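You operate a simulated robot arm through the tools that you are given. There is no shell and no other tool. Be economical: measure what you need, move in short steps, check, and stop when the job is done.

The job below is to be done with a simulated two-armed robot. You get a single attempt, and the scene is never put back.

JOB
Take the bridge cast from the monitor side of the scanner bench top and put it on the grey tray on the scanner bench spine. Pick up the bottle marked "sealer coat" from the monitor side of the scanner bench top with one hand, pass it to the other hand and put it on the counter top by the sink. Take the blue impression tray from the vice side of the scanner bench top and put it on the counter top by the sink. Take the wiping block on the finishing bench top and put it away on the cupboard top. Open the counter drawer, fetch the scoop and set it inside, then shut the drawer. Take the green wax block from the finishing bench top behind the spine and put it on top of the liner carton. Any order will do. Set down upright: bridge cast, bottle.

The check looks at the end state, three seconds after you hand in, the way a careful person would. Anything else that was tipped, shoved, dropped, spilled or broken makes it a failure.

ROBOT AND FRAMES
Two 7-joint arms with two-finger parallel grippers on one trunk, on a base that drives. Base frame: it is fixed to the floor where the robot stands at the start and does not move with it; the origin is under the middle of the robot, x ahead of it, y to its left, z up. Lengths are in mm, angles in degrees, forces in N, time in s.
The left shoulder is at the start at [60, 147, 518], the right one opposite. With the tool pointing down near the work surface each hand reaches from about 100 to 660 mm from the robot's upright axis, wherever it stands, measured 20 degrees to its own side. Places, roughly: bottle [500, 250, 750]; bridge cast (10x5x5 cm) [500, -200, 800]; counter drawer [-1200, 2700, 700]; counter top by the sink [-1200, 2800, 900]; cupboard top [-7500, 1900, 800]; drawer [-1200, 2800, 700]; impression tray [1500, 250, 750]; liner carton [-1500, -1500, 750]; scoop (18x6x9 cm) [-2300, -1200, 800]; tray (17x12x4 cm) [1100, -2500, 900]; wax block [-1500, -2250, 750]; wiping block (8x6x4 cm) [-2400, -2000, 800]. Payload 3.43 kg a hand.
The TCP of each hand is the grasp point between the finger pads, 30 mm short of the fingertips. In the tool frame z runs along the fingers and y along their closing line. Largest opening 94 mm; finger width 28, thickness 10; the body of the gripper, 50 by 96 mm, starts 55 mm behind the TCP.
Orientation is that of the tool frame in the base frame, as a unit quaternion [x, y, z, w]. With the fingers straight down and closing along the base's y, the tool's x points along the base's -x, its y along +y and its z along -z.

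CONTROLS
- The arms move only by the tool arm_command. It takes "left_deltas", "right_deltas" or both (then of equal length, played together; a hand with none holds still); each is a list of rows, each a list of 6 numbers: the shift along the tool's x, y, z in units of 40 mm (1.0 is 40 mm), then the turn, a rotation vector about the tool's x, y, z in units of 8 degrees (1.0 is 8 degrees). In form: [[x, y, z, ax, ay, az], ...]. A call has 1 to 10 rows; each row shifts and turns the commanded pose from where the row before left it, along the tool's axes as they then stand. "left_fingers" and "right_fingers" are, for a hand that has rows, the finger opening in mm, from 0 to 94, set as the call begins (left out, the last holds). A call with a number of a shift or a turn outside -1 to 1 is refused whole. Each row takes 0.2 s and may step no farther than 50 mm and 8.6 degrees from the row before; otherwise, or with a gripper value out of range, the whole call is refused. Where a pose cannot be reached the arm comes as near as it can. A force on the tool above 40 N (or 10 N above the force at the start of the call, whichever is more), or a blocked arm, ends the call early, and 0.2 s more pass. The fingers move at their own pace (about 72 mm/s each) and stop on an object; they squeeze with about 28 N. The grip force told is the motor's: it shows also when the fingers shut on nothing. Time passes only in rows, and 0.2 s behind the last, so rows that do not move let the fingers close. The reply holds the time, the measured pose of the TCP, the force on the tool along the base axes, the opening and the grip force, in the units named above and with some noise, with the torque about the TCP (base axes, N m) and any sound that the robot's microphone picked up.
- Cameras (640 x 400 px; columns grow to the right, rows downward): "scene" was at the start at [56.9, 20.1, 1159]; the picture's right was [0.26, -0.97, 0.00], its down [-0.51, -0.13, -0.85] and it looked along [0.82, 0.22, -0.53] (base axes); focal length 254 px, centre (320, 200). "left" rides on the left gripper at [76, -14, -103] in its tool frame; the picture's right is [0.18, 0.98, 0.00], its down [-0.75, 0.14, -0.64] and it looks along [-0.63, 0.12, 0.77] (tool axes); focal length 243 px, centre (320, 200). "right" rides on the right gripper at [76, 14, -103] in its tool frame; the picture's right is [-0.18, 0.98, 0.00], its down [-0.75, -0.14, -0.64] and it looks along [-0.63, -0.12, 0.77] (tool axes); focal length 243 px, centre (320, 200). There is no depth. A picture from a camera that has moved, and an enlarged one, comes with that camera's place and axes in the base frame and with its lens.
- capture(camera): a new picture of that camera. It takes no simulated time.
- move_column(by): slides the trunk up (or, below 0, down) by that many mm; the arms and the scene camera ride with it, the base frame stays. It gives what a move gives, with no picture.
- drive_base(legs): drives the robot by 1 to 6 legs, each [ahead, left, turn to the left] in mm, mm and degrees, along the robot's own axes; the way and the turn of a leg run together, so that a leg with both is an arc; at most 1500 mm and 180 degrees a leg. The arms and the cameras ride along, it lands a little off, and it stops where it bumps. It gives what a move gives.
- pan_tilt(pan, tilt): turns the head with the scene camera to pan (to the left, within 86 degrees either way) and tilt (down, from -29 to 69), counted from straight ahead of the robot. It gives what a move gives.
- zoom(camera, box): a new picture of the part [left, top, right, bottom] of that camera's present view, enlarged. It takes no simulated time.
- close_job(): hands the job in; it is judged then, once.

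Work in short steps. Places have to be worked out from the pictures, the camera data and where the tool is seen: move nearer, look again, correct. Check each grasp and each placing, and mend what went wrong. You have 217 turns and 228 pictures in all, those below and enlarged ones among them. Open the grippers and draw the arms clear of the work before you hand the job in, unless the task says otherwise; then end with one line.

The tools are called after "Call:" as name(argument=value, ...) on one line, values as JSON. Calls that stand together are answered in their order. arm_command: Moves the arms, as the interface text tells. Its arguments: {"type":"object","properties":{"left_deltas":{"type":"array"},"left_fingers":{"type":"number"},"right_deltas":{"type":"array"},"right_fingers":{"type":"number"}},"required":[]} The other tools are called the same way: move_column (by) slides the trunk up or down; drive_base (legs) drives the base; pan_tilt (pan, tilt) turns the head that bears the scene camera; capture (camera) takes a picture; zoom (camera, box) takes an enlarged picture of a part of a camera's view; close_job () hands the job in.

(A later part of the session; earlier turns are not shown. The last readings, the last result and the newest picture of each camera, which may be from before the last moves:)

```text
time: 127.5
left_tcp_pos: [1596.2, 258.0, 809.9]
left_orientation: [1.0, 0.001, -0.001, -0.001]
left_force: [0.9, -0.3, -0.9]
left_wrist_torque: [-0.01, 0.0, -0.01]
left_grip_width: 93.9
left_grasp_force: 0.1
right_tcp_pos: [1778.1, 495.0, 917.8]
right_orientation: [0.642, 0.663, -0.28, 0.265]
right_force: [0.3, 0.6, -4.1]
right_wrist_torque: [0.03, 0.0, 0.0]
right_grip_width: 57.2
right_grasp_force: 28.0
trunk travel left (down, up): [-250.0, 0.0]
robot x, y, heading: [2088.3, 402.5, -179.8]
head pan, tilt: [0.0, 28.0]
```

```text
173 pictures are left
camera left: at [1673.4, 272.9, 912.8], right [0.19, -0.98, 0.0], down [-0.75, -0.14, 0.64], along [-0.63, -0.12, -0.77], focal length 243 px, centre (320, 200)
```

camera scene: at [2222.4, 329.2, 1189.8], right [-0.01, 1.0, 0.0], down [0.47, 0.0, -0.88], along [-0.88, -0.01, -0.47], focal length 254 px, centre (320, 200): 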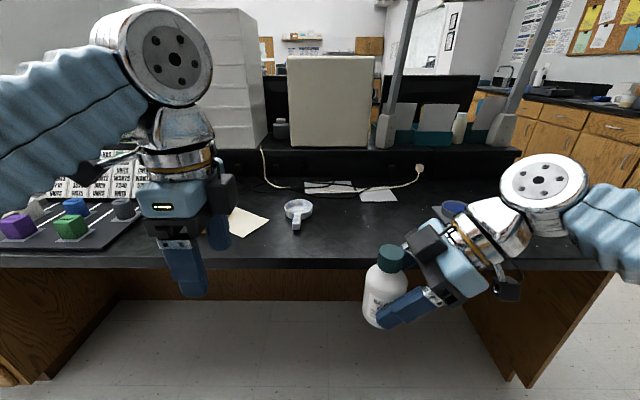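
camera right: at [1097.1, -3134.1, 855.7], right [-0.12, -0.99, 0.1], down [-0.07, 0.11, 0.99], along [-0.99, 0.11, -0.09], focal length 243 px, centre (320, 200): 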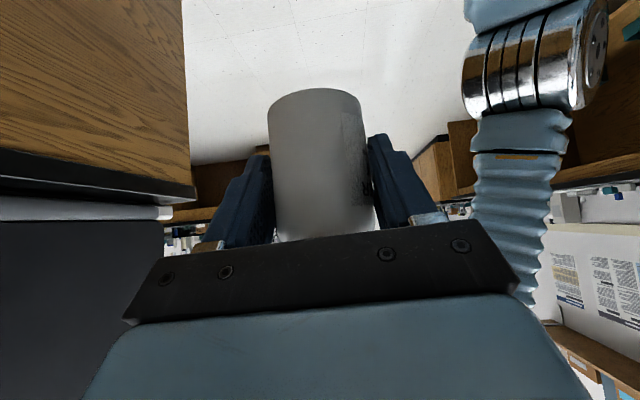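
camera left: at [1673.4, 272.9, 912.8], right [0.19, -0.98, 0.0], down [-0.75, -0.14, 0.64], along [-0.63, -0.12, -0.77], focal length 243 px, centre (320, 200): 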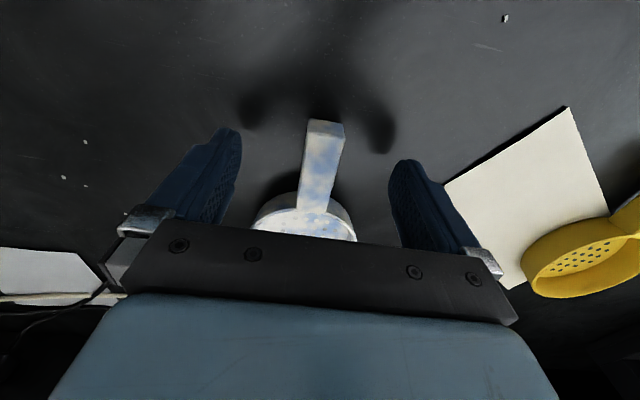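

Good alignment over the handle. Lower 15 mm, close, lift slowly.

Call:
arm_command(left_deltas=[[0, 0, 0.38, 0, 0, 0], [0, 0, 0, 0, 0, 0]])

Call:
arm_command(left_deltas=[[0, 0, 0, 0, 0, 0], [0, 0, 0, 0, 0, 0], [0, 0, 0, 0, 0, 0], [0, 0, 0, 0, 0, 0], [0, 0, 0, 0, 0, 0], [0, 0, -0.1, 0, 0, 0], [0, 0, -0.2, 0, 0, 0], [0, 0, -0.4, 0, 0, 0], [0, 0, -0.5, 0, 0, 0]], left_fingers=0)

Call:
capture(camera="left")

Call:
capture(camera="scene")

```text
time: 128.2
left_tcp_pos: [1597.0, 257.2, 794.9]
left_orientation: [1.0, -0.001, -0.001, 0.0]
left_force: [-0.5, 0.4, -0.5]
left_wrist_torque: [-0.01, 0.0, 0.01]
left_grip_width: 94.0
left_grasp_force: 0.1
right_tcp_pos: [1778.2, 495.8, 918.0]
right_orientation: [0.642, 0.663, -0.281, 0.265]
right_force: [0.1, -0.3, -3.8]
right_wrist_torque: [0.01, 0.03, -0.02]
right_grip_width: 57.7
right_grasp_force: 28.0
trunk travel left (down, up): [-250.0, 0.0]
robot x, y, heading: [2086.6, 404.9, -179.9]
head pan, tilt: [0.0, 28.0]
```

```text
time: 130.2
left_tcp_pos: [1596.4, 258.8, 842.9]
left_orientation: [1.0, 0.0, -0.002, 0.0]
left_force: [-0.6, 0.0, -1.7]
left_wrist_torque: [0.02, -0.14, 0.05]
left_grip_width: 21.2
left_grasp_force: 28.0
right_tcp_pos: [1777.2, 496.2, 918.2]
right_orientation: [0.641, 0.663, -0.28, 0.265]
right_force: [0.2, 0.7, -3.8]
right_wrist_torque: [0.03, 0.0, -0.01]
right_grip_width: 57.5
right_grasp_force: 27.9
trunk travel left (down, up): [-250.0, 0.0]
robot x, y, heading: [2084.5, 403.7, -179.7]
head pan, tilt: [0.0, 28.0]
```

```text
172 pictures are left
camera left: at [1673.5, 273.2, 945.6], right [0.18, -0.98, 0.0], down [-0.75, -0.14, 0.64], along [-0.63, -0.12, -0.77], focal length 243 px, centre (320, 200)
```

left: 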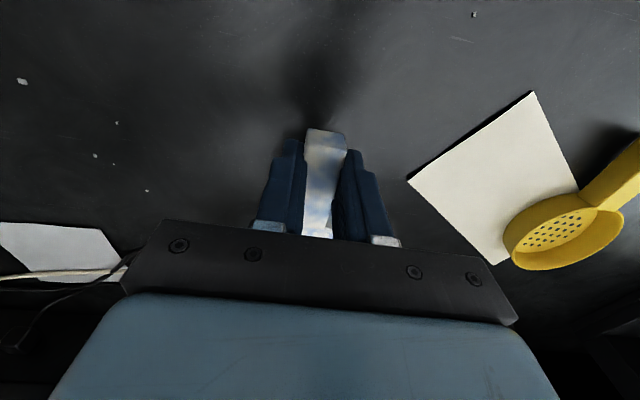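

```text
171 pictures are left
camera scene: at [2025.0, 398.0, 1189.9], right [-0.01, 1.0, 0.0], down [0.47, 0.0, -0.88], along [-0.88, -0.01, -0.47], focal length 254 px, centre (320, 200)
```

scene: 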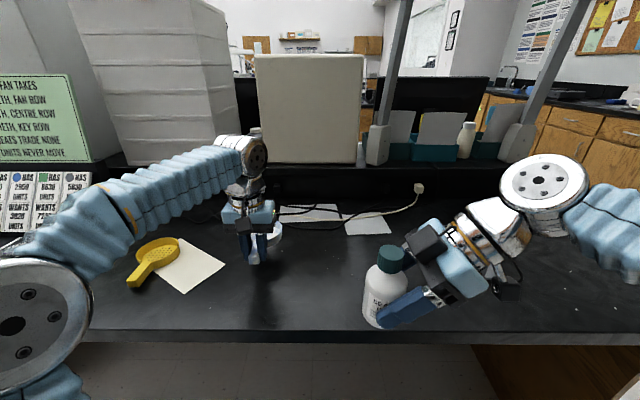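

The tray is held by its handle. I'll raise and pull it in, then back out and drive around the bench end towards the sink counter.

Call:
arm_command(left_deltas=[[0.2, 0, -0.7, 0, 0, 0], [0.6, 0, -0.7, 0, 0, 0], [0.8, 0, -0.5, 0, 0, 0], [0.8, 0, -0.4, 0, 0, 0], [0.8, 0, 0, 0, 0, 0], [0.8, 0, 0, 0, 0, 0], [0.8, 0, 0, 0, 0, 0]])

Call:
drive_base(legs=[[-250, 0, 0], [0, -1400, 0]])

Call:
pan_tilt(pan=-15, tilt=18)

Call:
capture(camera="scene")

```text
time: 131.8
left_tcp_pos: [1789.8, 259.8, 935.2]
left_orientation: [1.0, 0.0, 0.0, 0.0]
left_force: [0.0, -0.2, -1.9]
left_wrist_torque: [0.01, -0.19, 0.02]
left_grip_width: 21.3
left_grasp_force: 28.2
right_tcp_pos: [1776.0, 495.4, 916.8]
right_orientation: [0.641, 0.664, -0.28, 0.265]
right_force: [-0.4, 0.1, -3.4]
right_wrist_torque: [0.06, -0.04, -0.01]
right_grip_width: 57.5
right_grasp_force: 28.9
trunk travel left (down, up): [-250.0, 0.0]
robot x, y, heading: [2087.0, 398.3, -179.5]
head pan, tilt: [0.0, 28.0]
```

```text
time: 140.1
left_tcp_pos: [2024.5, 1645.5, 935.4]
left_orientation: [1.0, 0.002, -0.001, 0.0]
left_force: [0.8, 0.1, -1.7]
left_wrist_torque: [-0.03, -0.14, 0.0]
left_grip_width: 21.5
left_grasp_force: 28.5
right_tcp_pos: [2013.0, 1881.7, 918.8]
right_orientation: [0.64, 0.664, -0.28, 0.266]
right_force: [-0.9, 0.3, -4.1]
right_wrist_torque: [0.04, 0.01, 0.0]
right_grip_width: 57.2
right_grasp_force: 28.4
trunk travel left (down, up): [-250.0, 0.0]
robot x, y, heading: [2322.8, 1785.7, -179.5]
head pan, tilt: [0.0, 28.0]
```

```text
time: 140.8
left_tcp_pos: [2024.3, 1645.2, 934.9]
left_orientation: [1.0, 0.003, 0.0, 0.001]
left_force: [-0.4, -0.1, -1.3]
left_wrist_torque: [-0.02, -0.16, -0.01]
left_grip_width: 21.3
left_grasp_force: 27.9
right_tcp_pos: [2013.0, 1881.7, 918.1]
right_orientation: [0.64, 0.665, -0.28, 0.265]
right_force: [-0.2, -1.0, -4.2]
right_wrist_torque: [0.04, -0.02, 0.03]
right_grip_width: 57.4
right_grasp_force: 27.7
trunk travel left (down, up): [-250.0, 0.0]
robot x, y, heading: [2321.9, 1786.4, -179.3]
head pan, tilt: [-15.0, 18.0]
```

```text
170 pictures are left
camera scene: at [2261.4, 1809.2, 1206.0], right [0.25, 0.97, 0.0], down [0.3, -0.08, -0.95], along [-0.92, 0.24, -0.31], focal length 254 px, centre (320, 200)
```

scene: 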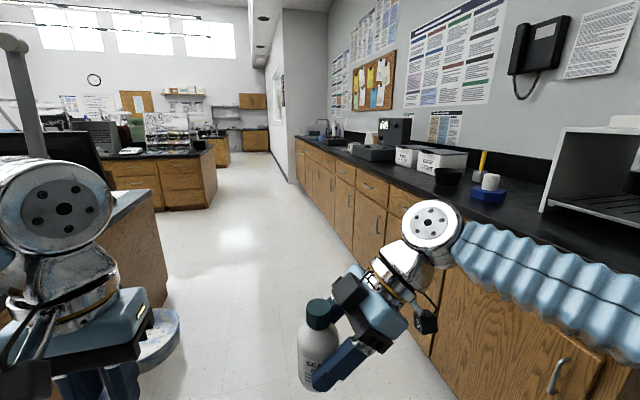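

The aisle is clear; drive about 3.5 m ahead and turn to face the counter.

Call:
drive_base(legs=[[1200, 0, 0], [1200, 0, 0], [1100, 0, 0], [0, 0, -90]])

Call:
pan_tilt(pan=0, tilt=30)

Call:
capture(camera="scene")

```text
time: 161.7
left_tcp_pos: [-1331.9, 2007.6, 935.6]
left_orientation: [0.717, -0.697, 0.0, -0.001]
left_force: [-0.8, 0.0, -2.0]
left_wrist_torque: [-0.13, -0.02, -0.02]
left_grip_width: 21.5
left_grasp_force: 27.9
right_tcp_pos: [-1095.1, 2024.1, 917.3]
right_orientation: [0.922, 0.028, -0.385, -0.006]
right_force: [-0.4, 0.7, -3.2]
right_wrist_torque: [0.0, -0.06, -0.02]
right_grip_width: 57.0
right_grasp_force: 28.2
trunk travel left (down, up): [-250.0, 0.0]
robot x, y, heading: [-1179.2, 1714.7, 91.8]
head pan, tilt: [-15.0, 18.0]
```

```text
time: 162.4
left_tcp_pos: [-1330.9, 2006.4, 935.5]
left_orientation: [0.717, -0.697, -0.001, -0.001]
left_force: [1.0, -0.7, -1.4]
left_wrist_torque: [-0.09, -0.02, 0.04]
left_grip_width: 21.5
left_grasp_force: 28.3
right_tcp_pos: [-1094.5, 2024.6, 917.0]
right_orientation: [0.923, 0.028, -0.385, -0.005]
right_force: [-0.5, -0.4, -4.2]
right_wrist_torque: [-0.01, -0.01, -0.02]
right_grip_width: 57.2
right_grasp_force: 28.8
trunk travel left (down, up): [-250.0, 0.0]
robot x, y, heading: [-1180.9, 1713.1, 92.0]
head pan, tilt: [0.0, 30.0]
```

```text
169 pictures are left
camera scene: at [-1183.0, 1771.1, 1186.8], right [1.0, 0.03, 0.0], down [0.02, -0.5, -0.87], along [-0.03, 0.87, -0.5], focal length 254 px, centre (320, 200)
```

scene: 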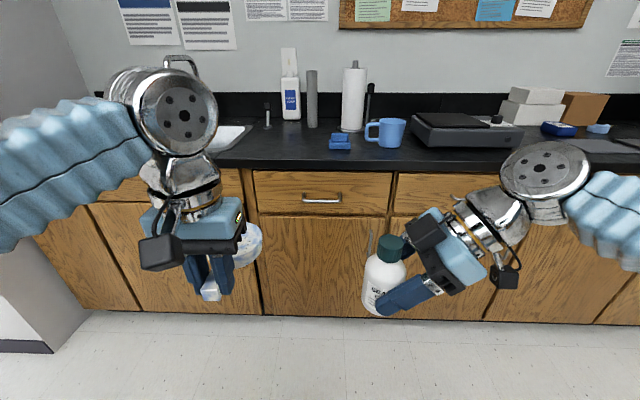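

The counter front edge is near y≈2575, z≈880, with free space between the sink and the blue object. Zoom in to see it.

Call:
zoom(camera="scene", box=[210, 60, 450, 210])

```text
2.67 times, centred on (330, 135) of scene
camera zoom: at [-1183.0, 1771.1, 1186.8], right [1.0, 0.03, 0.0], down [0.02, -0.5, -0.87], along [-0.03, 0.87, -0.5], focal length 676 px, centre (293, 373)
```

zoom: 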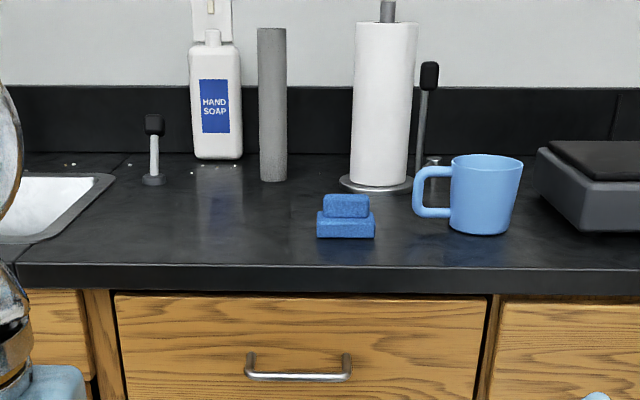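

Target spots: bottle about (-1300,2650), tray about (-1440,2690). I'll raise both hands first and then drive close.

Call:
arm_command(right_deltas=[[-0.35, 0, -0.35, 0, 0, 0], [-0.35, 0, -0.35, 0, 0, 0], [-0.35, 0, -0.35, 0, 0, 0]], left_deltas=[[0, 0, -0.4, 0, 0, 0], [0, 0, -0.4, 0, 0, 0], [0, 0, -0.4, 0, 0, 0]])

Call:
drive_base(legs=[[0, 0, -2], [0, 190, 0], [450, 0, 0]])

Call:
capture(camera="scene")

```text
time: 163.2
left_tcp_pos: [-1332.0, 2007.0, 982.0]
left_orientation: [0.717, -0.697, 0.001, 0.0]
left_force: [0.0, 0.4, -2.2]
left_wrist_torque: [-0.12, 0.0, 0.0]
left_grip_width: 21.3
left_grasp_force: 28.9
right_tcp_pos: [-1094.3, 2022.3, 975.9]
right_orientation: [0.922, 0.027, -0.385, -0.006]
right_force: [0.3, 0.4, -3.4]
right_wrist_torque: [-0.02, -0.04, -0.02]
right_grip_width: 57.2
right_grasp_force: 27.7
trunk travel left (down, up): [-250.0, 0.0]
robot x, y, heading: [-1179.8, 1713.3, 92.1]
head pan, tilt: [0.0, 30.0]
```

```text
time: 167.5
left_tcp_pos: [-1514.4, 2460.2, 981.5]
left_orientation: [-0.705, 0.709, 0.0, 0.001]
left_force: [-0.5, 0.2, -0.6]
left_wrist_torque: [-0.12, 0.0, 0.02]
left_grip_width: 21.3
left_grasp_force: 27.6
right_tcp_pos: [-1275.2, 2468.0, 978.3]
right_orientation: [0.922, 0.014, -0.386, -0.012]
right_force: [-0.3, -0.4, -2.6]
right_wrist_torque: [-0.02, -0.05, -0.02]
right_grip_width: 56.9
right_grasp_force: 28.0
trunk travel left (down, up): [-250.0, 0.0]
robot x, y, heading: [-1375.5, 2161.6, 90.3]
head pan, tilt: [0.0, 30.0]
```

```text
167 pictures are left
camera scene: at [-1372.2, 2219.6, 1186.7], right [1.0, 0.0, 0.0], down [0.0, -0.5, -0.87], along [0.0, 0.87, -0.5], focal length 254 px, centre (320, 200)
```

scene: 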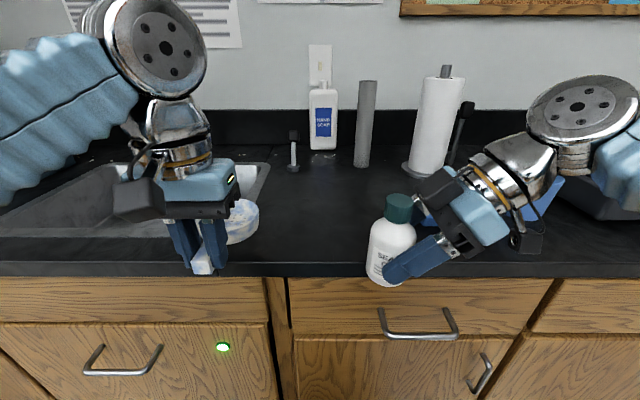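

Two-view check puts the counter top at z≈909, edge y≈2512; sink edge x≈-1500. I'll drive 50 mm closer and set the impression tray down first at about (-1420,2700).

Call:
drive_base(legs=[[50, 0, 0]])

Call:
arm_command(left_deltas=[[-0.85, -0.75, 0, 0, 0, 0], [-0.85, -0.75, 0, 0, 0, 0], [-0.85, -0.75, 0, 0, 0, 0], [-0.2, -0.1, 0.2, 0, 0, 0]])

Call:
capture(camera="left")

Call:
capture(camera="scene")

```text
time: 168.4
left_tcp_pos: [-1515.2, 2510.9, 982.5]
left_orientation: [-0.706, 0.709, 0.0, 0.0]
left_force: [0.9, -0.3, -1.4]
left_wrist_torque: [-0.11, -0.03, 0.0]
left_grip_width: 21.2
left_grasp_force: 27.8
right_tcp_pos: [-1276.0, 2517.6, 977.4]
right_orientation: [0.923, 0.014, -0.385, -0.011]
right_force: [-0.5, 0.0, -3.7]
right_wrist_torque: [-0.01, -0.04, -0.03]
right_grip_width: 57.1
right_grasp_force: 27.4
trunk travel left (down, up): [-250.0, 0.0]
robot x, y, heading: [-1370.6, 2210.6, 90.3]
head pan, tilt: [0.0, 30.0]
```

```text
time: 169.4
left_tcp_pos: [-1419.8, 2619.9, 974.7]
left_orientation: [-0.706, 0.708, 0.001, 0.001]
left_force: [0.8, -0.9, -1.1]
left_wrist_torque: [-0.13, 0.04, 0.02]
left_grip_width: 21.4
left_grasp_force: 27.7
right_tcp_pos: [-1275.0, 2518.6, 978.1]
right_orientation: [0.923, 0.013, -0.385, -0.011]
right_force: [-0.1, -0.2, -3.1]
right_wrist_torque: [0.01, 0.03, -0.01]
right_grip_width: 57.3
right_grasp_force: 28.4
trunk travel left (down, up): [-250.0, 0.0]
robot x, y, heading: [-1372.7, 2209.6, 90.4]
head pan, tilt: [0.0, 30.0]
```

```text
166 pictures are left
camera left: at [-1405.2, 2543.4, 1077.5], right [-0.98, -0.18, 0.0], down [-0.14, 0.75, 0.64], along [-0.12, 0.63, -0.77], focal length 243 px, centre (320, 200)
```

left: 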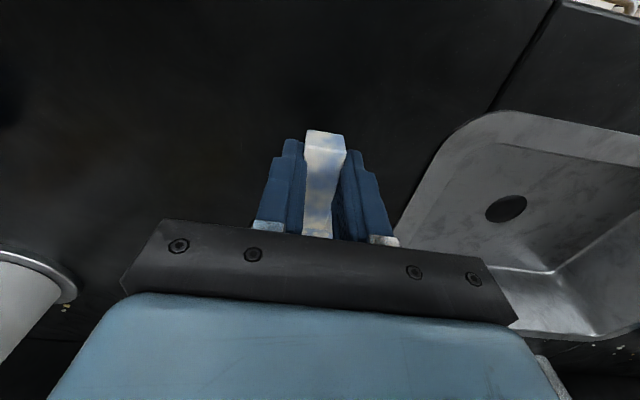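

```text
165 pictures are left
camera scene: at [-1371.9, 2269.6, 1186.7], right [1.0, 0.0, 0.0], down [0.0, -0.5, -0.87], along [0.0, 0.87, -0.5], focal length 254 px, centre (320, 200)
```

scene: 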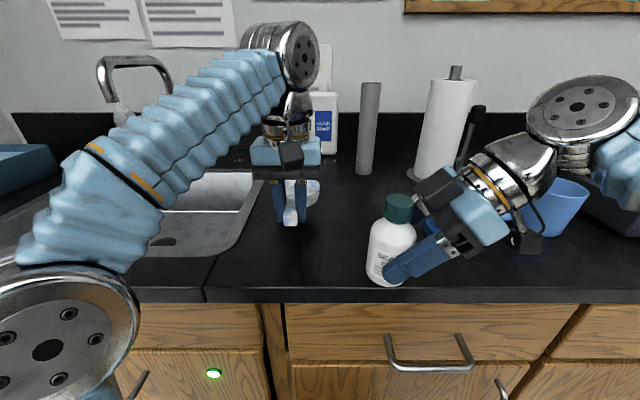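

Clear spot right of the sink. Lower the tray to contact.

Call:
arm_command(left_deltas=[[0, 0, 0.3, 0, 0, 0], [0, 0, 0.2, 0, 0, 0], [0, 0, 0.1, 0, 0, 0], [0, 0, 0.1, 0, 0, 0], [0, 0, 0.1, 0, 0, 0]])

Call:
zoom(camera="scene", box=[220, 140, 380, 240])

```text
time: 170.6
left_tcp_pos: [-1419.7, 2619.4, 943.1]
left_orientation: [-0.706, 0.708, 0.0, 0.0]
left_force: [0.5, -0.2, -2.4]
left_wrist_torque: [-0.15, 0.03, -0.01]
left_grip_width: 21.5
left_grasp_force: 28.0
right_tcp_pos: [-1274.9, 2518.0, 976.7]
right_orientation: [0.923, 0.013, -0.385, -0.012]
right_force: [-0.2, 1.0, -3.4]
right_wrist_torque: [0.04, -0.06, 0.0]
right_grip_width: 56.9
right_grasp_force: 28.4
trunk travel left (down, up): [-250.0, 0.0]
robot x, y, heading: [-1371.2, 2208.4, 90.0]
head pan, tilt: [0.0, 30.0]
```

```text
4.00 times, centred on (300, 190) of scene
camera zoom: at [-1372.3, 2269.7, 1186.7], right [1.0, 0.0, 0.0], down [0.0, -0.5, -0.87], along [0.0, 0.87, -0.5], focal length 1014 px, centre (400, 240)
```

zoom: 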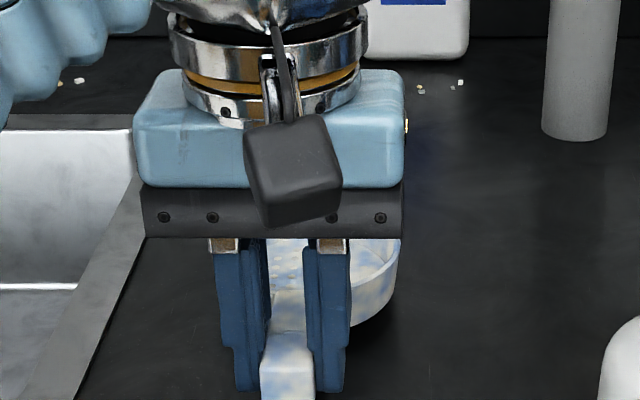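

No contact yet; keep creeping down.

Call:
arm_command(left_deltas=[[0, 0, 0.1, 0, 0, 0], [0, 0, 0.1, 0, 0, 0], [0, 0, 0.1, 0, 0, 0], [0, 0, 0.1, 0, 0, 0], [0, 0, 0.1, 0, 0, 0], [0, 0, 0.1, 0, 0, 0]])

Call:
capture(camera="scene")

```text
time: 171.7
left_tcp_pos: [-1419.6, 2618.3, 929.4]
left_orientation: [-0.705, 0.709, 0.002, 0.006]
left_force: [0.0, -3.1, 16.4]
left_wrist_torque: [-0.46, 0.26, 0.02]
left_grip_width: 21.4
left_grasp_force: 27.9
right_tcp_pos: [-1275.5, 2517.0, 977.4]
right_orientation: [0.923, 0.014, -0.386, -0.01]
right_force: [-0.2, -0.6, -4.1]
right_wrist_torque: [-0.01, -0.02, 0.02]
right_grip_width: 57.2
right_grasp_force: 28.2
trunk travel left (down, up): [-250.0, 0.0]
robot x, y, heading: [-1369.9, 2210.5, 90.1]
head pan, tilt: [0.0, 30.0]
stopped in row 5 (left hand): the force on the tool passed its limit at 48 N (the readings are from after the stop); the commanded pose is now the measured one
```

```text
163 pictures are left
camera scene: at [-1372.1, 2268.5, 1186.7], right [1.0, 0.0, 0.0], down [0.0, -0.5, -0.87], along [0.0, 0.87, -0.5], focal length 254 px, centre (320, 200)
```

scene: 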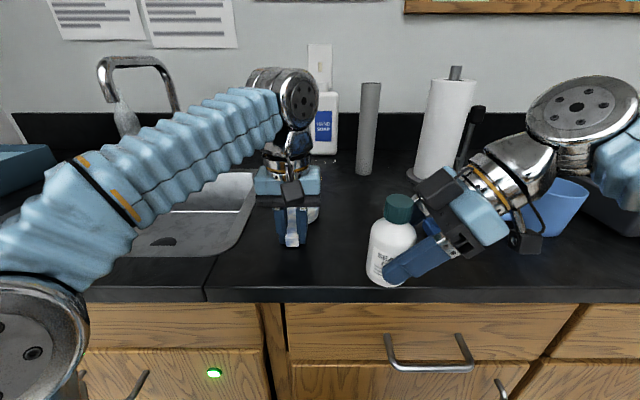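

Contact at 929 (counter ≈895). Release the tray and lift the left hand.

Call:
arm_command(left_deltas=[[0, 0, -0.04, 0, 0, 0], [0, 0, 0, 0, 0, 0], [0, 0, 0, 0, 0, 0], [0, 0, -0.4, 0, 0, 0], [0, 0, -0.8, 0, 0, 0], [0.5, 0, -0.6, 0, 0, 0], [0.9, 0.3, 0, 0, 0, 0], [0.9, 0.3, 0, 0, 0, 0], [0.9, 0.3, 0, 0, 0, 0], [0.9, 0.3, 0, 0, 0, 0]], left_fingers=60)

Call:
capture(camera="scene")

```text
time: 173.9
left_tcp_pos: [-1470.6, 2468.2, 985.5]
left_orientation: [-0.706, 0.708, 0.0, 0.004]
left_force: [0.1, -0.3, -0.8]
left_wrist_torque: [-0.01, 0.04, -0.03]
left_grip_width: 59.9
left_grasp_force: 0.2
left hand out of reach, approached as far as the arm can: row 6
right_tcp_pos: [-1275.4, 2518.0, 977.2]
right_orientation: [0.923, 0.013, -0.385, -0.011]
right_force: [-0.3, 0.5, -3.0]
right_wrist_torque: [0.01, -0.01, -0.03]
right_grip_width: 57.4
right_grasp_force: 28.2
trunk travel left (down, up): [-250.0, 0.0]
robot x, y, heading: [-1371.1, 2213.3, 90.2]
head pan, tilt: [0.0, 30.0]
```

```text
162 pictures are left
camera scene: at [-1372.2, 2269.8, 1186.7], right [1.0, 0.0, 0.0], down [0.0, -0.5, -0.87], along [0.0, 0.87, -0.5], focal length 254 px, centre (320, 200)
```

scene: 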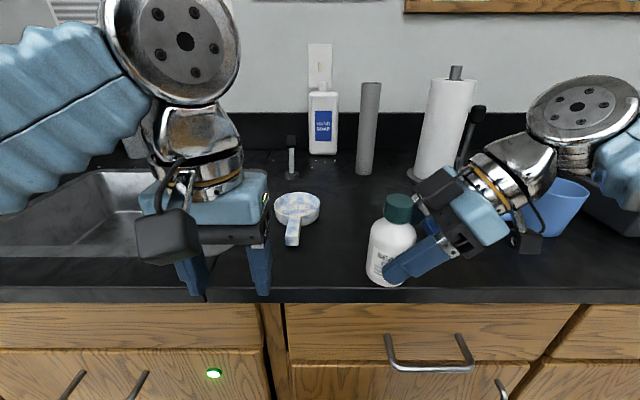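

The tray lies flat. Before lowering the bottle, zoom in to check how upright it is.

Call:
zoom(camera="scene", box=[340, 170, 500, 290])

Call:
capture(camera="right")

```text
3.33 times, centred on (420, 230) of scene
camera zoom: at [-1372.2, 2269.8, 1186.7], right [1.0, 0.0, 0.0], down [0.0, -0.5, -0.87], along [0.0, 0.87, -0.5], focal length 845 px, centre (-13, 100)
```

zoom: 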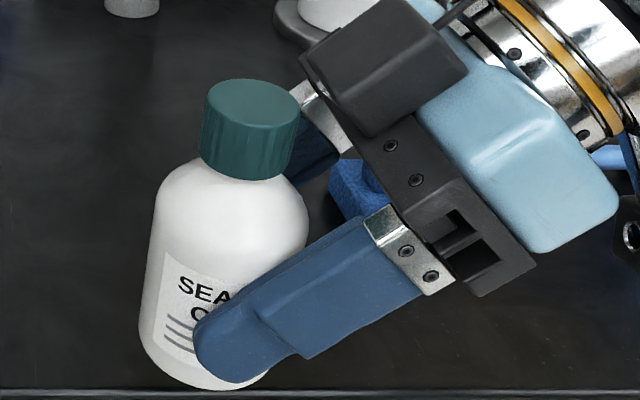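

```text
160 pictures are left
camera right: at [-1149.5, 2504.8, 995.9], right [-0.11, -0.99, 0.1], down [-0.08, 0.11, 0.99], along [-0.99, 0.1, -0.09], focal length 243 px, centre (320, 200)
```

right: 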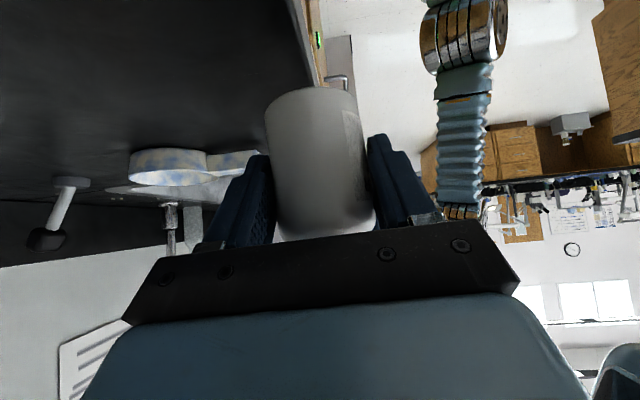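

The bottle hangs plumb. Move it forward and slightly left over the spot, then lower.

Call:
arm_command(right_deltas=[[0, -0.6, 0, 0, 0, 0], [0, -0.6, 0, 0, 0, 0], [0, -0.6, 0, 0, 0, 0], [-0.3, 0, 0.31, 0, 0, 0], [-0.3, 0, 0.31, 0, 0, 0], [0.2, 0, 0.2, 0, 0, 0], [0.15, 0, 0.15, 0, 0, 0], [0.1, 0, 0.1, 0, 0, 0]])

Call:
capture(camera="right")

Call:
zoom(camera="scene", box=[260, 150, 500, 300])

```text
time: 175.7
left_tcp_pos: [-1469.4, 2467.4, 983.3]
left_orientation: [-0.706, 0.708, 0.001, 0.005]
left_force: [-0.1, 0.1, -0.4]
left_wrist_torque: [0.02, 0.0, 0.02]
left_grip_width: 60.2
left_grasp_force: 0.0
right_tcp_pos: [-1312.4, 2589.7, 952.4]
right_orientation: [0.923, 0.014, -0.385, -0.011]
right_force: [0.3, 0.0, -3.6]
right_wrist_torque: [0.03, -0.01, 0.0]
right_grip_width: 57.1
right_grasp_force: 28.3
trunk travel left (down, up): [-250.0, 0.0]
robot x, y, heading: [-1375.1, 2209.6, 90.4]
head pan, tilt: [0.0, 30.0]
```

```text
159 pictures are left
camera right: at [-1185.9, 2576.9, 972.5], right [-0.11, -0.99, 0.1], down [-0.08, 0.11, 0.99], along [-0.99, 0.1, -0.09], focal length 243 px, centre (320, 200)
```

right: 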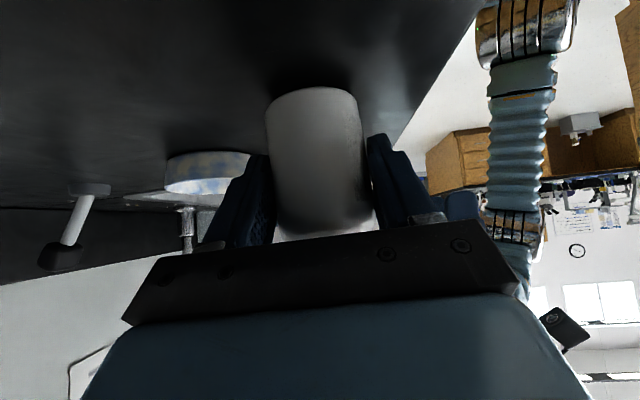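

```text
2.67 times, centred on (380, 225) of scene
camera zoom: at [-1372.4, 2269.6, 1186.7], right [1.0, 0.0, 0.0], down [0.0, -0.5, -0.87], along [0.0, 0.87, -0.5], focal length 676 px, centre (160, 133)
```

zoom: 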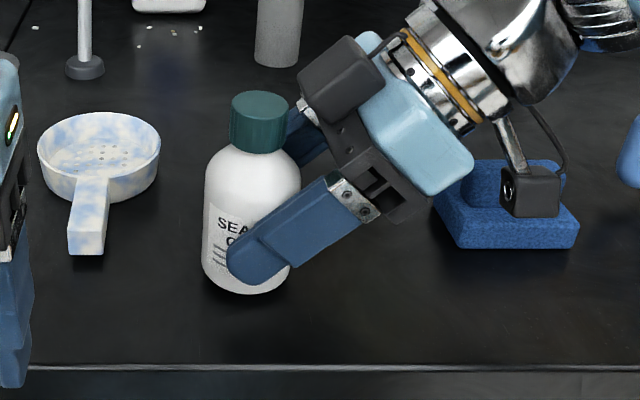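

Clear of the sponge. Creep down to contact.

Call:
arm_command(right_deltas=[[0.07, 0, 0.07, 0, 0, 0], [0.07, 0, 0.07, 0, 0, 0], [0.05, 0, 0.05, 0, 0, 0], [0.05, 0, 0.05, 0, 0, 0], [0.05, 0, 0.05, 0, 0, 0], [0.05, 0, 0.05, 0, 0, 0]])

Call:
zoom(camera="scene", box=[260, 150, 500, 300])

```text
time: 177.1
left_tcp_pos: [-1469.4, 2468.0, 985.4]
left_orientation: [-0.706, 0.709, 0.001, 0.005]
left_force: [-0.2, 0.7, -0.1]
left_wrist_torque: [0.02, -0.01, 0.0]
left_grip_width: 59.9
left_grasp_force: 0.0
right_tcp_pos: [-1310.3, 2589.2, 935.5]
right_orientation: [0.923, 0.014, -0.385, -0.013]
right_force: [1.9, 2.3, 22.5]
right_wrist_torque: [-0.17, 0.19, 0.12]
right_grip_width: 57.4
right_grasp_force: 27.8
trunk travel left (down, up): [-250.0, 0.0]
robot x, y, heading: [-1374.7, 2215.1, 90.5]
head pan, tilt: [0.0, 30.0]
```

```text
2.67 times, centred on (380, 225) of scene
camera zoom: at [-1372.3, 2268.6, 1186.8], right [1.0, 0.0, 0.0], down [0.0, -0.5, -0.87], along [0.0, 0.87, -0.5], focal length 676 px, centre (160, 133)
```

zoom: 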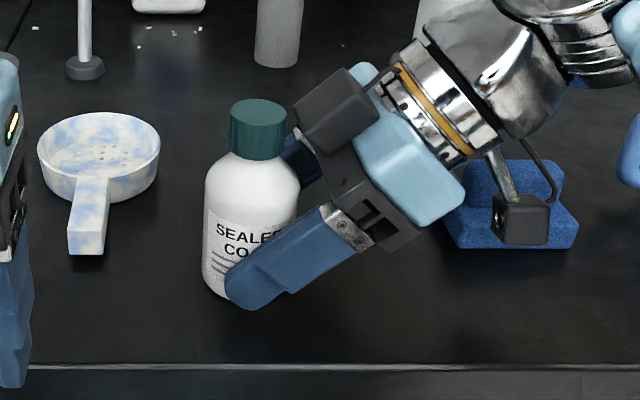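

Bottle rests on the counter (22 N). Open the fingers and back out along the tool axis.

Call:
arm_command(right_deltas=[[-0.03, 0, -0.03, 0, 0, 0], [0, 0, 0, 0, 0, 0], [0, 0, 0, 0, 0, 0], [0, 0, 0, 0, 0, 0], [0, 0, -0.4, 0, 0, 0], [0, 0, -0.7, 0, 0, 0], [0, 0, -0.9, 0, 0, 0], [0, 0.4, -0.8, 0, 0, 0], [0, 0.9, 0, 0, 0, 0], [0, 0.9, 0, 0, 0, 0]], right_fingers=94)

Call:
capture(camera="scene")

```text
time: 179.3
left_tcp_pos: [-1470.3, 2468.0, 985.5]
left_orientation: [-0.706, 0.708, 0.001, 0.005]
left_force: [0.7, -0.1, -0.3]
left_wrist_torque: [0.0, -0.02, 0.03]
left_grip_width: 60.1
left_grasp_force: 0.1
right_tcp_pos: [-1230.2, 2502.5, 1011.6]
right_orientation: [0.923, 0.013, -0.385, -0.012]
right_force: [-0.1, -0.3, -0.8]
right_wrist_torque: [-0.04, 0.03, 0.04]
right_grip_width: 94.0
right_grasp_force: 0.0
trunk travel left (down, up): [-250.0, 0.0]
robot x, y, heading: [-1367.9, 2213.4, 90.1]
head pan, tilt: [0.0, 30.0]
```

```text
156 pictures are left
camera scene: at [-1372.4, 2269.6, 1186.7], right [1.0, 0.0, 0.0], down [0.0, -0.5, -0.87], along [0.0, 0.87, -0.5], focal length 254 px, centre (320, 200)
```

scene: 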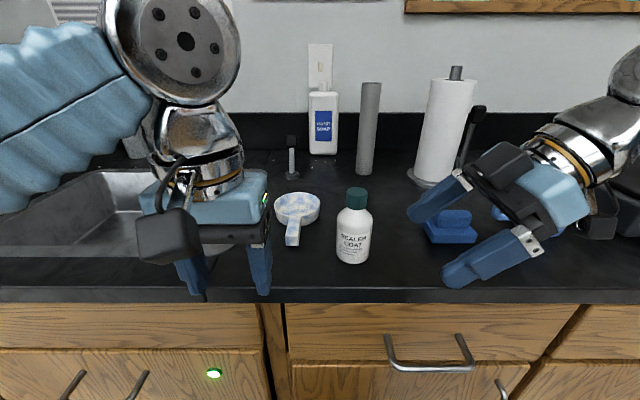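

Bottle and tray are placed well. Next the drawer: its handle bar is near (-1200,2490,772). I'll back off, straighten the right hand, and turn the left hand to grip the bar (yaw 90°, then pitch forward).

Call:
drive_base(legs=[[-300, 0, 0], [0, -290, 0]])

Call:
arm_command(left_deltas=[[0, 0, 0, 0, 0, 1], [0, 0, 0, 0, 0, 1], [0, 0, 0, 0, 0, 1], [0, 0, 0, 0, 0, 1], [0, 0, 0, 0, 0, 1], [0, 0, 0, 0, 0, 1], [0, 0, 0.5, 0, 0, 1], [0, 0, 0.5, 0, 0, 1], [0, 0, 0.5, 0, 0, 1], [0, 0, 0.5, 0, 0, 1]], right_deltas=[[0, 0, 0, 0, 1, 0], [0, 0, 0, 0, 1, 0], [0, 0, 0, 0, 1, 0], [0, 0, 0, 0, 1, 0], [0, 0, 0, 0, 1, 0], [0, 0, 0, 0, 0.65, 0], [0, 0, 0, 0, 0, 0], [0, 0, 0, 0, 0, 0], [0, 0, 0, 0, 0, 0], [0, 0, 0, 0, 0, 0]], left_fingers=70)

Call:
arm_command(left_deltas=[[0, 0, 0, 0, 0, 1], [0, 0, 0, 0, 0, 0.25], [0, 0, 0, -1, 0, 0], [0, 0, 0, -1, 0, 0], [0, 0, 0, -1, 0, 0], [0, 0, 0, -1, 0, 0], [0, 0, 0, -1, 0, 0], [0, 0, 0, -1, 0, 0], [0, 0, 0, -0.5, 0, 0]])

Call:
capture(camera="scene")

```text
time: 182.9
left_tcp_pos: [-1180.9, 2169.2, 985.6]
left_orientation: [-0.705, 0.709, 0.001, 0.005]
left_force: [0.7, -0.1, 0.0]
left_wrist_torque: [0.0, -0.01, -0.01]
left_grip_width: 60.0
left_grasp_force: 0.1
right_tcp_pos: [-942.2, 2202.8, 1012.1]
right_orientation: [0.922, 0.012, -0.386, -0.012]
right_force: [0.0, 0.2, 0.0]
right_wrist_torque: [-0.01, -0.04, 0.0]
right_grip_width: 93.7
right_grasp_force: 0.1
trunk travel left (down, up): [-250.0, 0.0]
robot x, y, heading: [-1084.3, 1913.7, 90.6]
head pan, tilt: [0.0, 30.0]
```

```text
time: 185.1
left_tcp_pos: [-1180.0, 2169.8, 904.8]
left_orientation: [-0.082, 0.997, 0.004, 0.004]
left_force: [-0.2, 0.1, 0.0]
left_wrist_torque: [-0.02, 0.04, -0.01]
left_grip_width: 69.8
left_grasp_force: 0.0
right_tcp_pos: [-936.0, 2199.7, 1014.7]
right_orientation: [0.999, 0.005, -0.048, -0.024]
right_force: [0.5, 0.1, -0.1]
right_wrist_torque: [-0.01, -0.02, 0.02]
right_grip_width: 94.0
right_grasp_force: 0.1
right hand out of reach, approached as far as the arm can: row 5, 6
trunk travel left (down, up): [-250.0, 0.0]
robot x, y, heading: [-1083.4, 1917.1, 90.2]
head pan, tilt: [0.0, 30.0]
```

```text
time: 187.1
left_tcp_pos: [-1181.0, 2170.3, 905.4]
left_orientation: [0.003, 0.897, 0.442, 0.005]
left_force: [0.6, -0.4, 0.4]
left_wrist_torque: [0.02, 0.02, -0.02]
left_grip_width: 70.0
left_grasp_force: 0.1
right_tcp_pos: [-935.6, 2200.3, 1016.0]
right_orientation: [0.999, 0.005, -0.048, -0.024]
right_force: [-0.7, 0.5, -1.6]
right_wrist_torque: [-0.01, 0.0, -0.02]
right_grip_width: 94.0
right_grasp_force: 0.0
trunk travel left (down, up): [-250.0, 0.0]
robot x, y, heading: [-1085.3, 1911.7, 89.7]
head pan, tilt: [0.0, 30.0]
```

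```text
155 pictures are left
camera scene: at [-1083.5, 1970.6, 1186.7], right [1.0, 0.0, 0.0], down [0.0, -0.5, -0.87], along [0.0, 0.87, -0.5], focal length 254 px, centre (320, 200)
```

scene: 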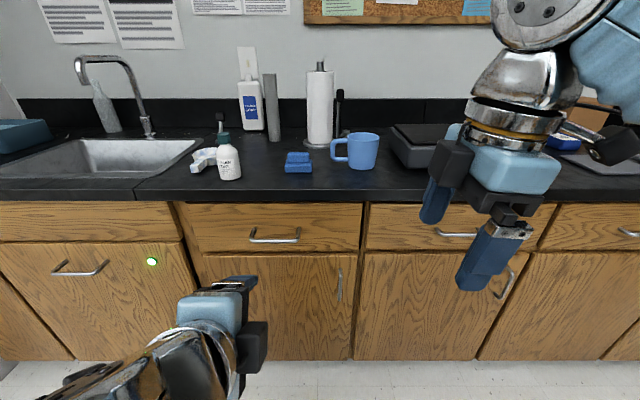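

Left hand pitches fine (52°). Zoom on the handle for a precise fix.

Call:
zoom(camera="scene", box=[200, 170, 360, 270])

Call:
capture(camera="left")

```text
4.00 times, centred on (280, 220) of scene
camera zoom: at [-1083.5, 1970.6, 1186.7], right [1.0, 0.0, 0.0], down [0.0, -0.5, -0.87], along [0.0, 0.87, -0.5], focal length 1014 px, centre (480, 120)
```

zoom: 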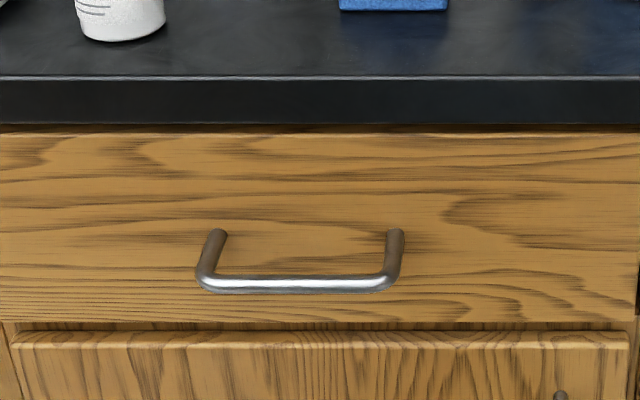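

```text
153 pictures are left
camera left: at [-1256.5, 2080.7, 956.0], right [-0.18, 0.6, 0.78], down [0.75, -0.43, 0.51], along [0.64, 0.68, -0.37], focal length 243 px, centre (320, 200)
```

left: 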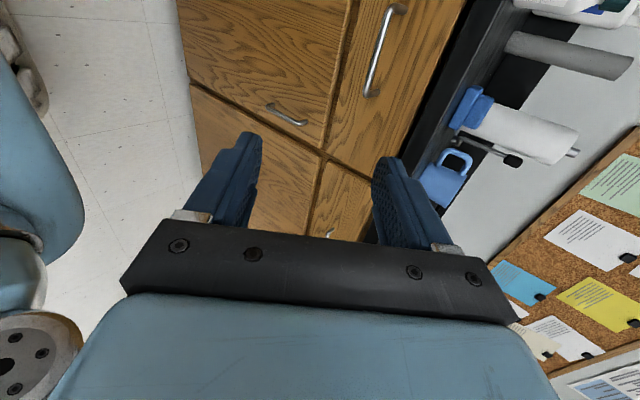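

Handle bar fixes to about (-1197,2463,788), protruding ~50 mm. I'll set a 46 mm opening, drive 150 mm ahead and advance the left hand along its axis to a pre-grasp.

Call:
drive_base(legs=[[150, 14, 0]])

Call:
arm_command(left_deltas=[[0, 0, 0.8, 0, 0, 0], [0, 0, 0.8, 0, 0, 0], [0, 0, 0.8, 0, 0, 0]], left_fingers=46)

Call:
capture(camera="left")

Call:
capture(camera="scene")

```text
time: 188.5
left_tcp_pos: [-1194.4, 2318.0, 904.6]
left_orientation: [0.001, 0.897, 0.443, 0.004]
left_force: [0.0, 0.4, -0.7]
left_wrist_torque: [0.0, -0.02, 0.03]
left_grip_width: 70.2
left_grasp_force: 0.1
right_tcp_pos: [-949.9, 2349.1, 1014.1]
right_orientation: [0.999, 0.007, -0.048, -0.023]
right_force: [0.7, 0.2, 0.2]
right_wrist_torque: [0.01, -0.01, 0.0]
right_grip_width: 94.1
right_grasp_force: 0.0
trunk travel left (down, up): [-250.0, 0.0]
robot x, y, heading: [-1095.9, 2060.0, 90.1]
head pan, tilt: [0.0, 30.0]
```

```text
time: 189.3
left_tcp_pos: [-1193.5, 2396.5, 847.5]
left_orientation: [0.001, 0.897, 0.442, 0.003]
left_force: [-1.0, 0.5, 0.0]
left_wrist_torque: [-0.01, -0.01, -0.04]
left_grip_width: 46.1
left_grasp_force: 0.0
right_tcp_pos: [-950.5, 2349.2, 1015.8]
right_orientation: [0.999, 0.006, -0.047, -0.023]
right_force: [0.7, -0.2, -0.4]
right_wrist_torque: [0.02, -0.01, -0.02]
right_grip_width: 94.0
right_grasp_force: 0.1
trunk travel left (down, up): [-250.0, 0.0]
robot x, y, heading: [-1099.7, 2061.2, 90.1]
head pan, tilt: [0.0, 30.0]
```

```text
152 pictures are left
camera left: at [-1270.3, 2306.6, 897.8], right [-0.19, 0.6, 0.78], down [0.75, -0.43, 0.51], along [0.64, 0.68, -0.37], focal length 243 px, centre (320, 200)
```

left: 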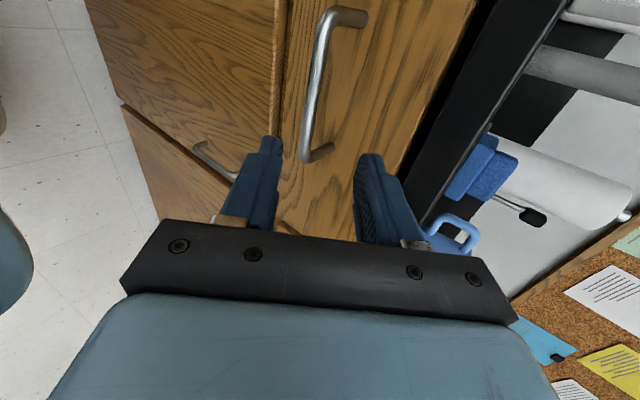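

```text
151 pictures are left
camera scene: at [-1097.6, 2119.8, 1186.7], right [1.0, 0.0, 0.0], down [0.0, -0.5, -0.87], along [0.0, 0.87, -0.5], focal length 254 px, centre (320, 200)
```

scene: 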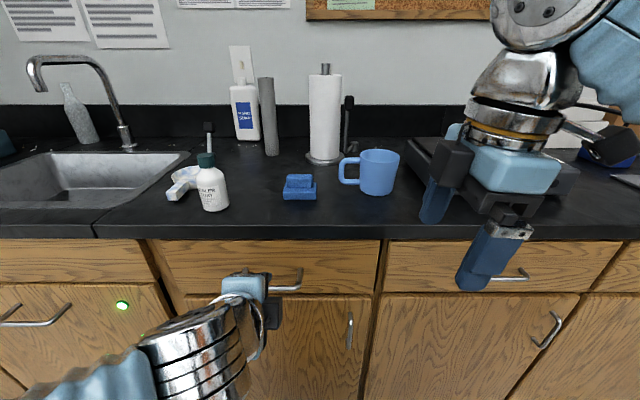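

The bar lies between the fingers' line. Advance 80 mm, then view.

Call:
arm_command(left_deltas=[[0, -0.06, 0.7, 0, 0, 0], [0, -0.06, 0.7, 0, 0, 0], [0, 0, 0.6, 0, 0, 0]])

Call:
capture(camera="left")

```text
time: 190.1
left_tcp_pos: [-1192.4, 2456.9, 794.5]
left_orientation: [0.001, 0.897, 0.442, 0.004]
left_force: [-0.1, 0.1, -0.2]
left_wrist_torque: [-0.01, -0.02, 0.01]
left_grip_width: 45.9
left_grasp_force: 0.0
right_tcp_pos: [-950.1, 2348.6, 1014.6]
right_orientation: [0.999, 0.007, -0.048, -0.023]
right_force: [-0.1, 0.5, -0.3]
right_wrist_torque: [-0.02, 0.02, 0.0]
right_grip_width: 93.9
right_grasp_force: 0.0
trunk travel left (down, up): [-250.0, 0.0]
robot x, y, heading: [-1095.6, 2062.6, 90.1]
head pan, tilt: [0.0, 30.0]
```

```text
150 pictures are left
camera left: at [-1269.6, 2366.6, 845.4], right [-0.19, 0.6, 0.78], down [0.75, -0.43, 0.51], along [0.64, 0.68, -0.37], focal length 243 px, centre (320, 200)
```

left: 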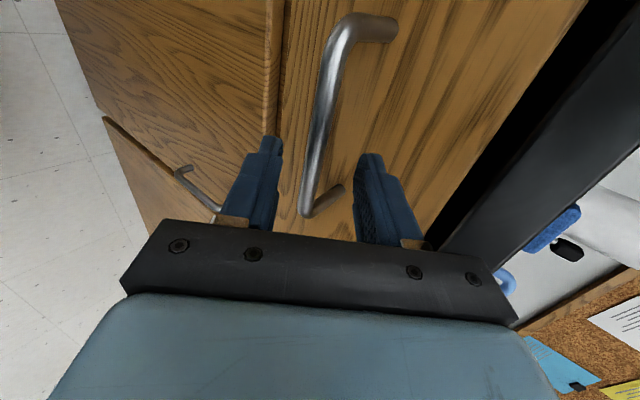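

The bar is between the fingers but its end leg is close; shift 25 mm towards the bar's middle and close.

Call:
arm_command(left_deltas=[[0.6, 0, 0, 0, 0, 0], [0, 0, 0, 0, 0, 0]])

Call:
arm_command(left_deltas=[[0, 0, 0, 0, 0, 0], [0, 0, 0, 0, 0, 0], [0, 0, 0, 0, 0, 0], [0, 0, 0, 0, 0, 0]], left_fingers=0)

Call:
capture(camera="left")

```text
time: 190.7
left_tcp_pos: [-1216.5, 2455.4, 794.5]
left_orientation: [0.0, 0.897, 0.442, 0.003]
left_force: [-0.9, 0.1, 0.2]
left_wrist_torque: [0.02, -0.01, 0.02]
left_grip_width: 45.8
left_grasp_force: 0.1
right_tcp_pos: [-950.5, 2349.0, 1014.6]
right_orientation: [0.999, 0.007, -0.047, -0.023]
right_force: [-0.5, -0.4, -0.2]
right_wrist_torque: [-0.01, -0.01, -0.02]
right_grip_width: 94.0
right_grasp_force: 0.1
trunk travel left (down, up): [-250.0, 0.0]
robot x, y, heading: [-1097.8, 2062.8, 90.2]
head pan, tilt: [0.0, 30.0]
```

```text
time: 191.8
left_tcp_pos: [-1217.5, 2453.9, 791.5]
left_orientation: [0.001, 0.899, 0.439, 0.004]
left_force: [-0.2, -6.2, -4.4]
left_wrist_torque: [-0.2, -0.12, -0.11]
left_grip_width: 11.5
left_grasp_force: 45.0
right_tcp_pos: [-950.2, 2347.9, 1014.6]
right_orientation: [0.999, 0.007, -0.048, -0.023]
right_force: [-0.6, -1.1, 0.1]
right_wrist_torque: [0.04, -0.03, -0.01]
right_grip_width: 94.1
right_grasp_force: 0.0
trunk travel left (down, up): [-250.0, 0.0]
robot x, y, heading: [-1096.7, 2057.1, 90.2]
head pan, tilt: [0.0, 30.0]
stopped in row 4 (left hand): the force on the tool passed its limit at 40 N (the readings are from after the stop); the commanded pose is now the measured one
```

```text
149 pictures are left
camera left: at [-1293.8, 2365.2, 843.3], right [-0.18, 0.61, 0.77], down [0.75, -0.42, 0.51], along [0.64, 0.67, -0.38], focal length 243 px, centre (320, 200)
```

left: 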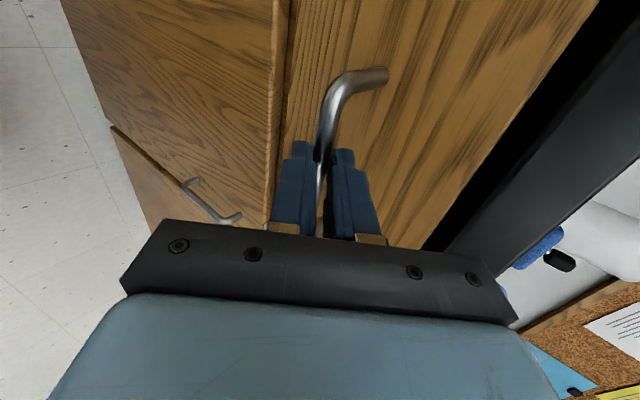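

The bar is gripped (11.5 mm). Pull by driving back 150 mm and check.

Call:
drive_base(legs=[[-150, 0, 0]])

Call:
capture(camera="scene")

```text
time: 193.1
left_tcp_pos: [-1217.5, 2305.3, 791.6]
left_orientation: [0.002, 0.899, 0.439, 0.004]
left_force: [-3.5, 1.1, -2.2]
left_wrist_torque: [-0.07, 0.14, 0.29]
left_grip_width: 11.6
left_grasp_force: 45.2
right_tcp_pos: [-950.8, 2198.9, 1015.5]
right_orientation: [0.999, 0.006, -0.048, -0.023]
right_force: [0.0, -0.1, -0.7]
right_wrist_torque: [0.0, 0.02, 0.0]
right_grip_width: 93.9
right_grasp_force: 0.0
trunk travel left (down, up): [-250.0, 0.0]
robot x, y, heading: [-1097.4, 1912.2, 90.2]
head pan, tilt: [0.0, 30.0]
```

```text
148 pictures are left
camera scene: at [-1097.6, 1970.4, 1186.7], right [1.0, 0.0, 0.0], down [0.0, -0.5, -0.87], along [0.0, 0.87, -0.5], focal length 254 px, centre (320, 200)
```

scene: 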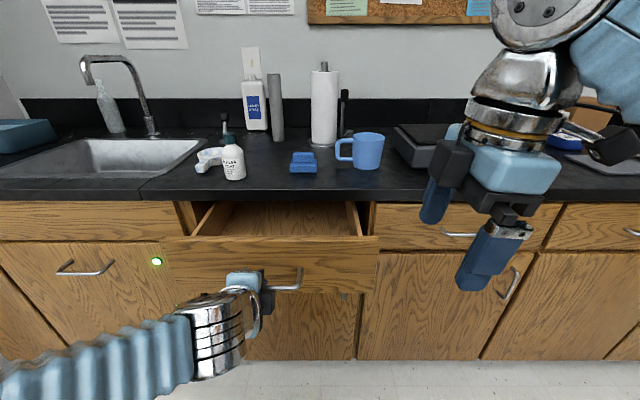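

The drawer slides open smoothly. Pull another 140 mm.

Call:
drive_base(legs=[[-140, 0, 0]])

Call:
capture(camera="scene")

```text
time: 194.5
left_tcp_pos: [-1217.9, 2165.3, 790.6]
left_orientation: [0.002, 0.898, 0.439, 0.003]
left_force: [-1.1, -0.6, -1.1]
left_wrist_torque: [0.01, -0.17, -0.05]
left_grip_width: 11.9
left_grasp_force: 45.0
right_tcp_pos: [-949.3, 2060.1, 1015.2]
right_orientation: [0.999, 0.006, -0.048, -0.023]
right_force: [-0.3, -0.2, 0.5]
right_wrist_torque: [-0.02, 0.03, -0.02]
right_grip_width: 94.1
right_grasp_force: 0.1
trunk travel left (down, up): [-250.0, 0.0]
robot x, y, heading: [-1100.0, 1772.5, 90.2]
head pan, tilt: [0.0, 30.0]
```

```text
147 pictures are left
camera scene: at [-1097.3, 1829.4, 1186.7], right [1.0, 0.0, 0.0], down [0.0, -0.5, -0.87], along [0.0, 0.87, -0.5], focal length 254 px, centre (320, 200)
```

scene: 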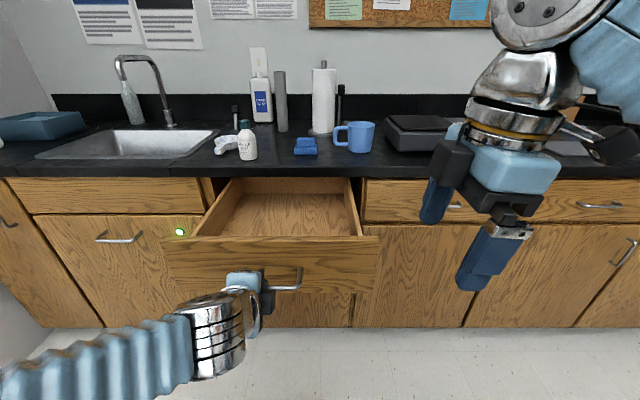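

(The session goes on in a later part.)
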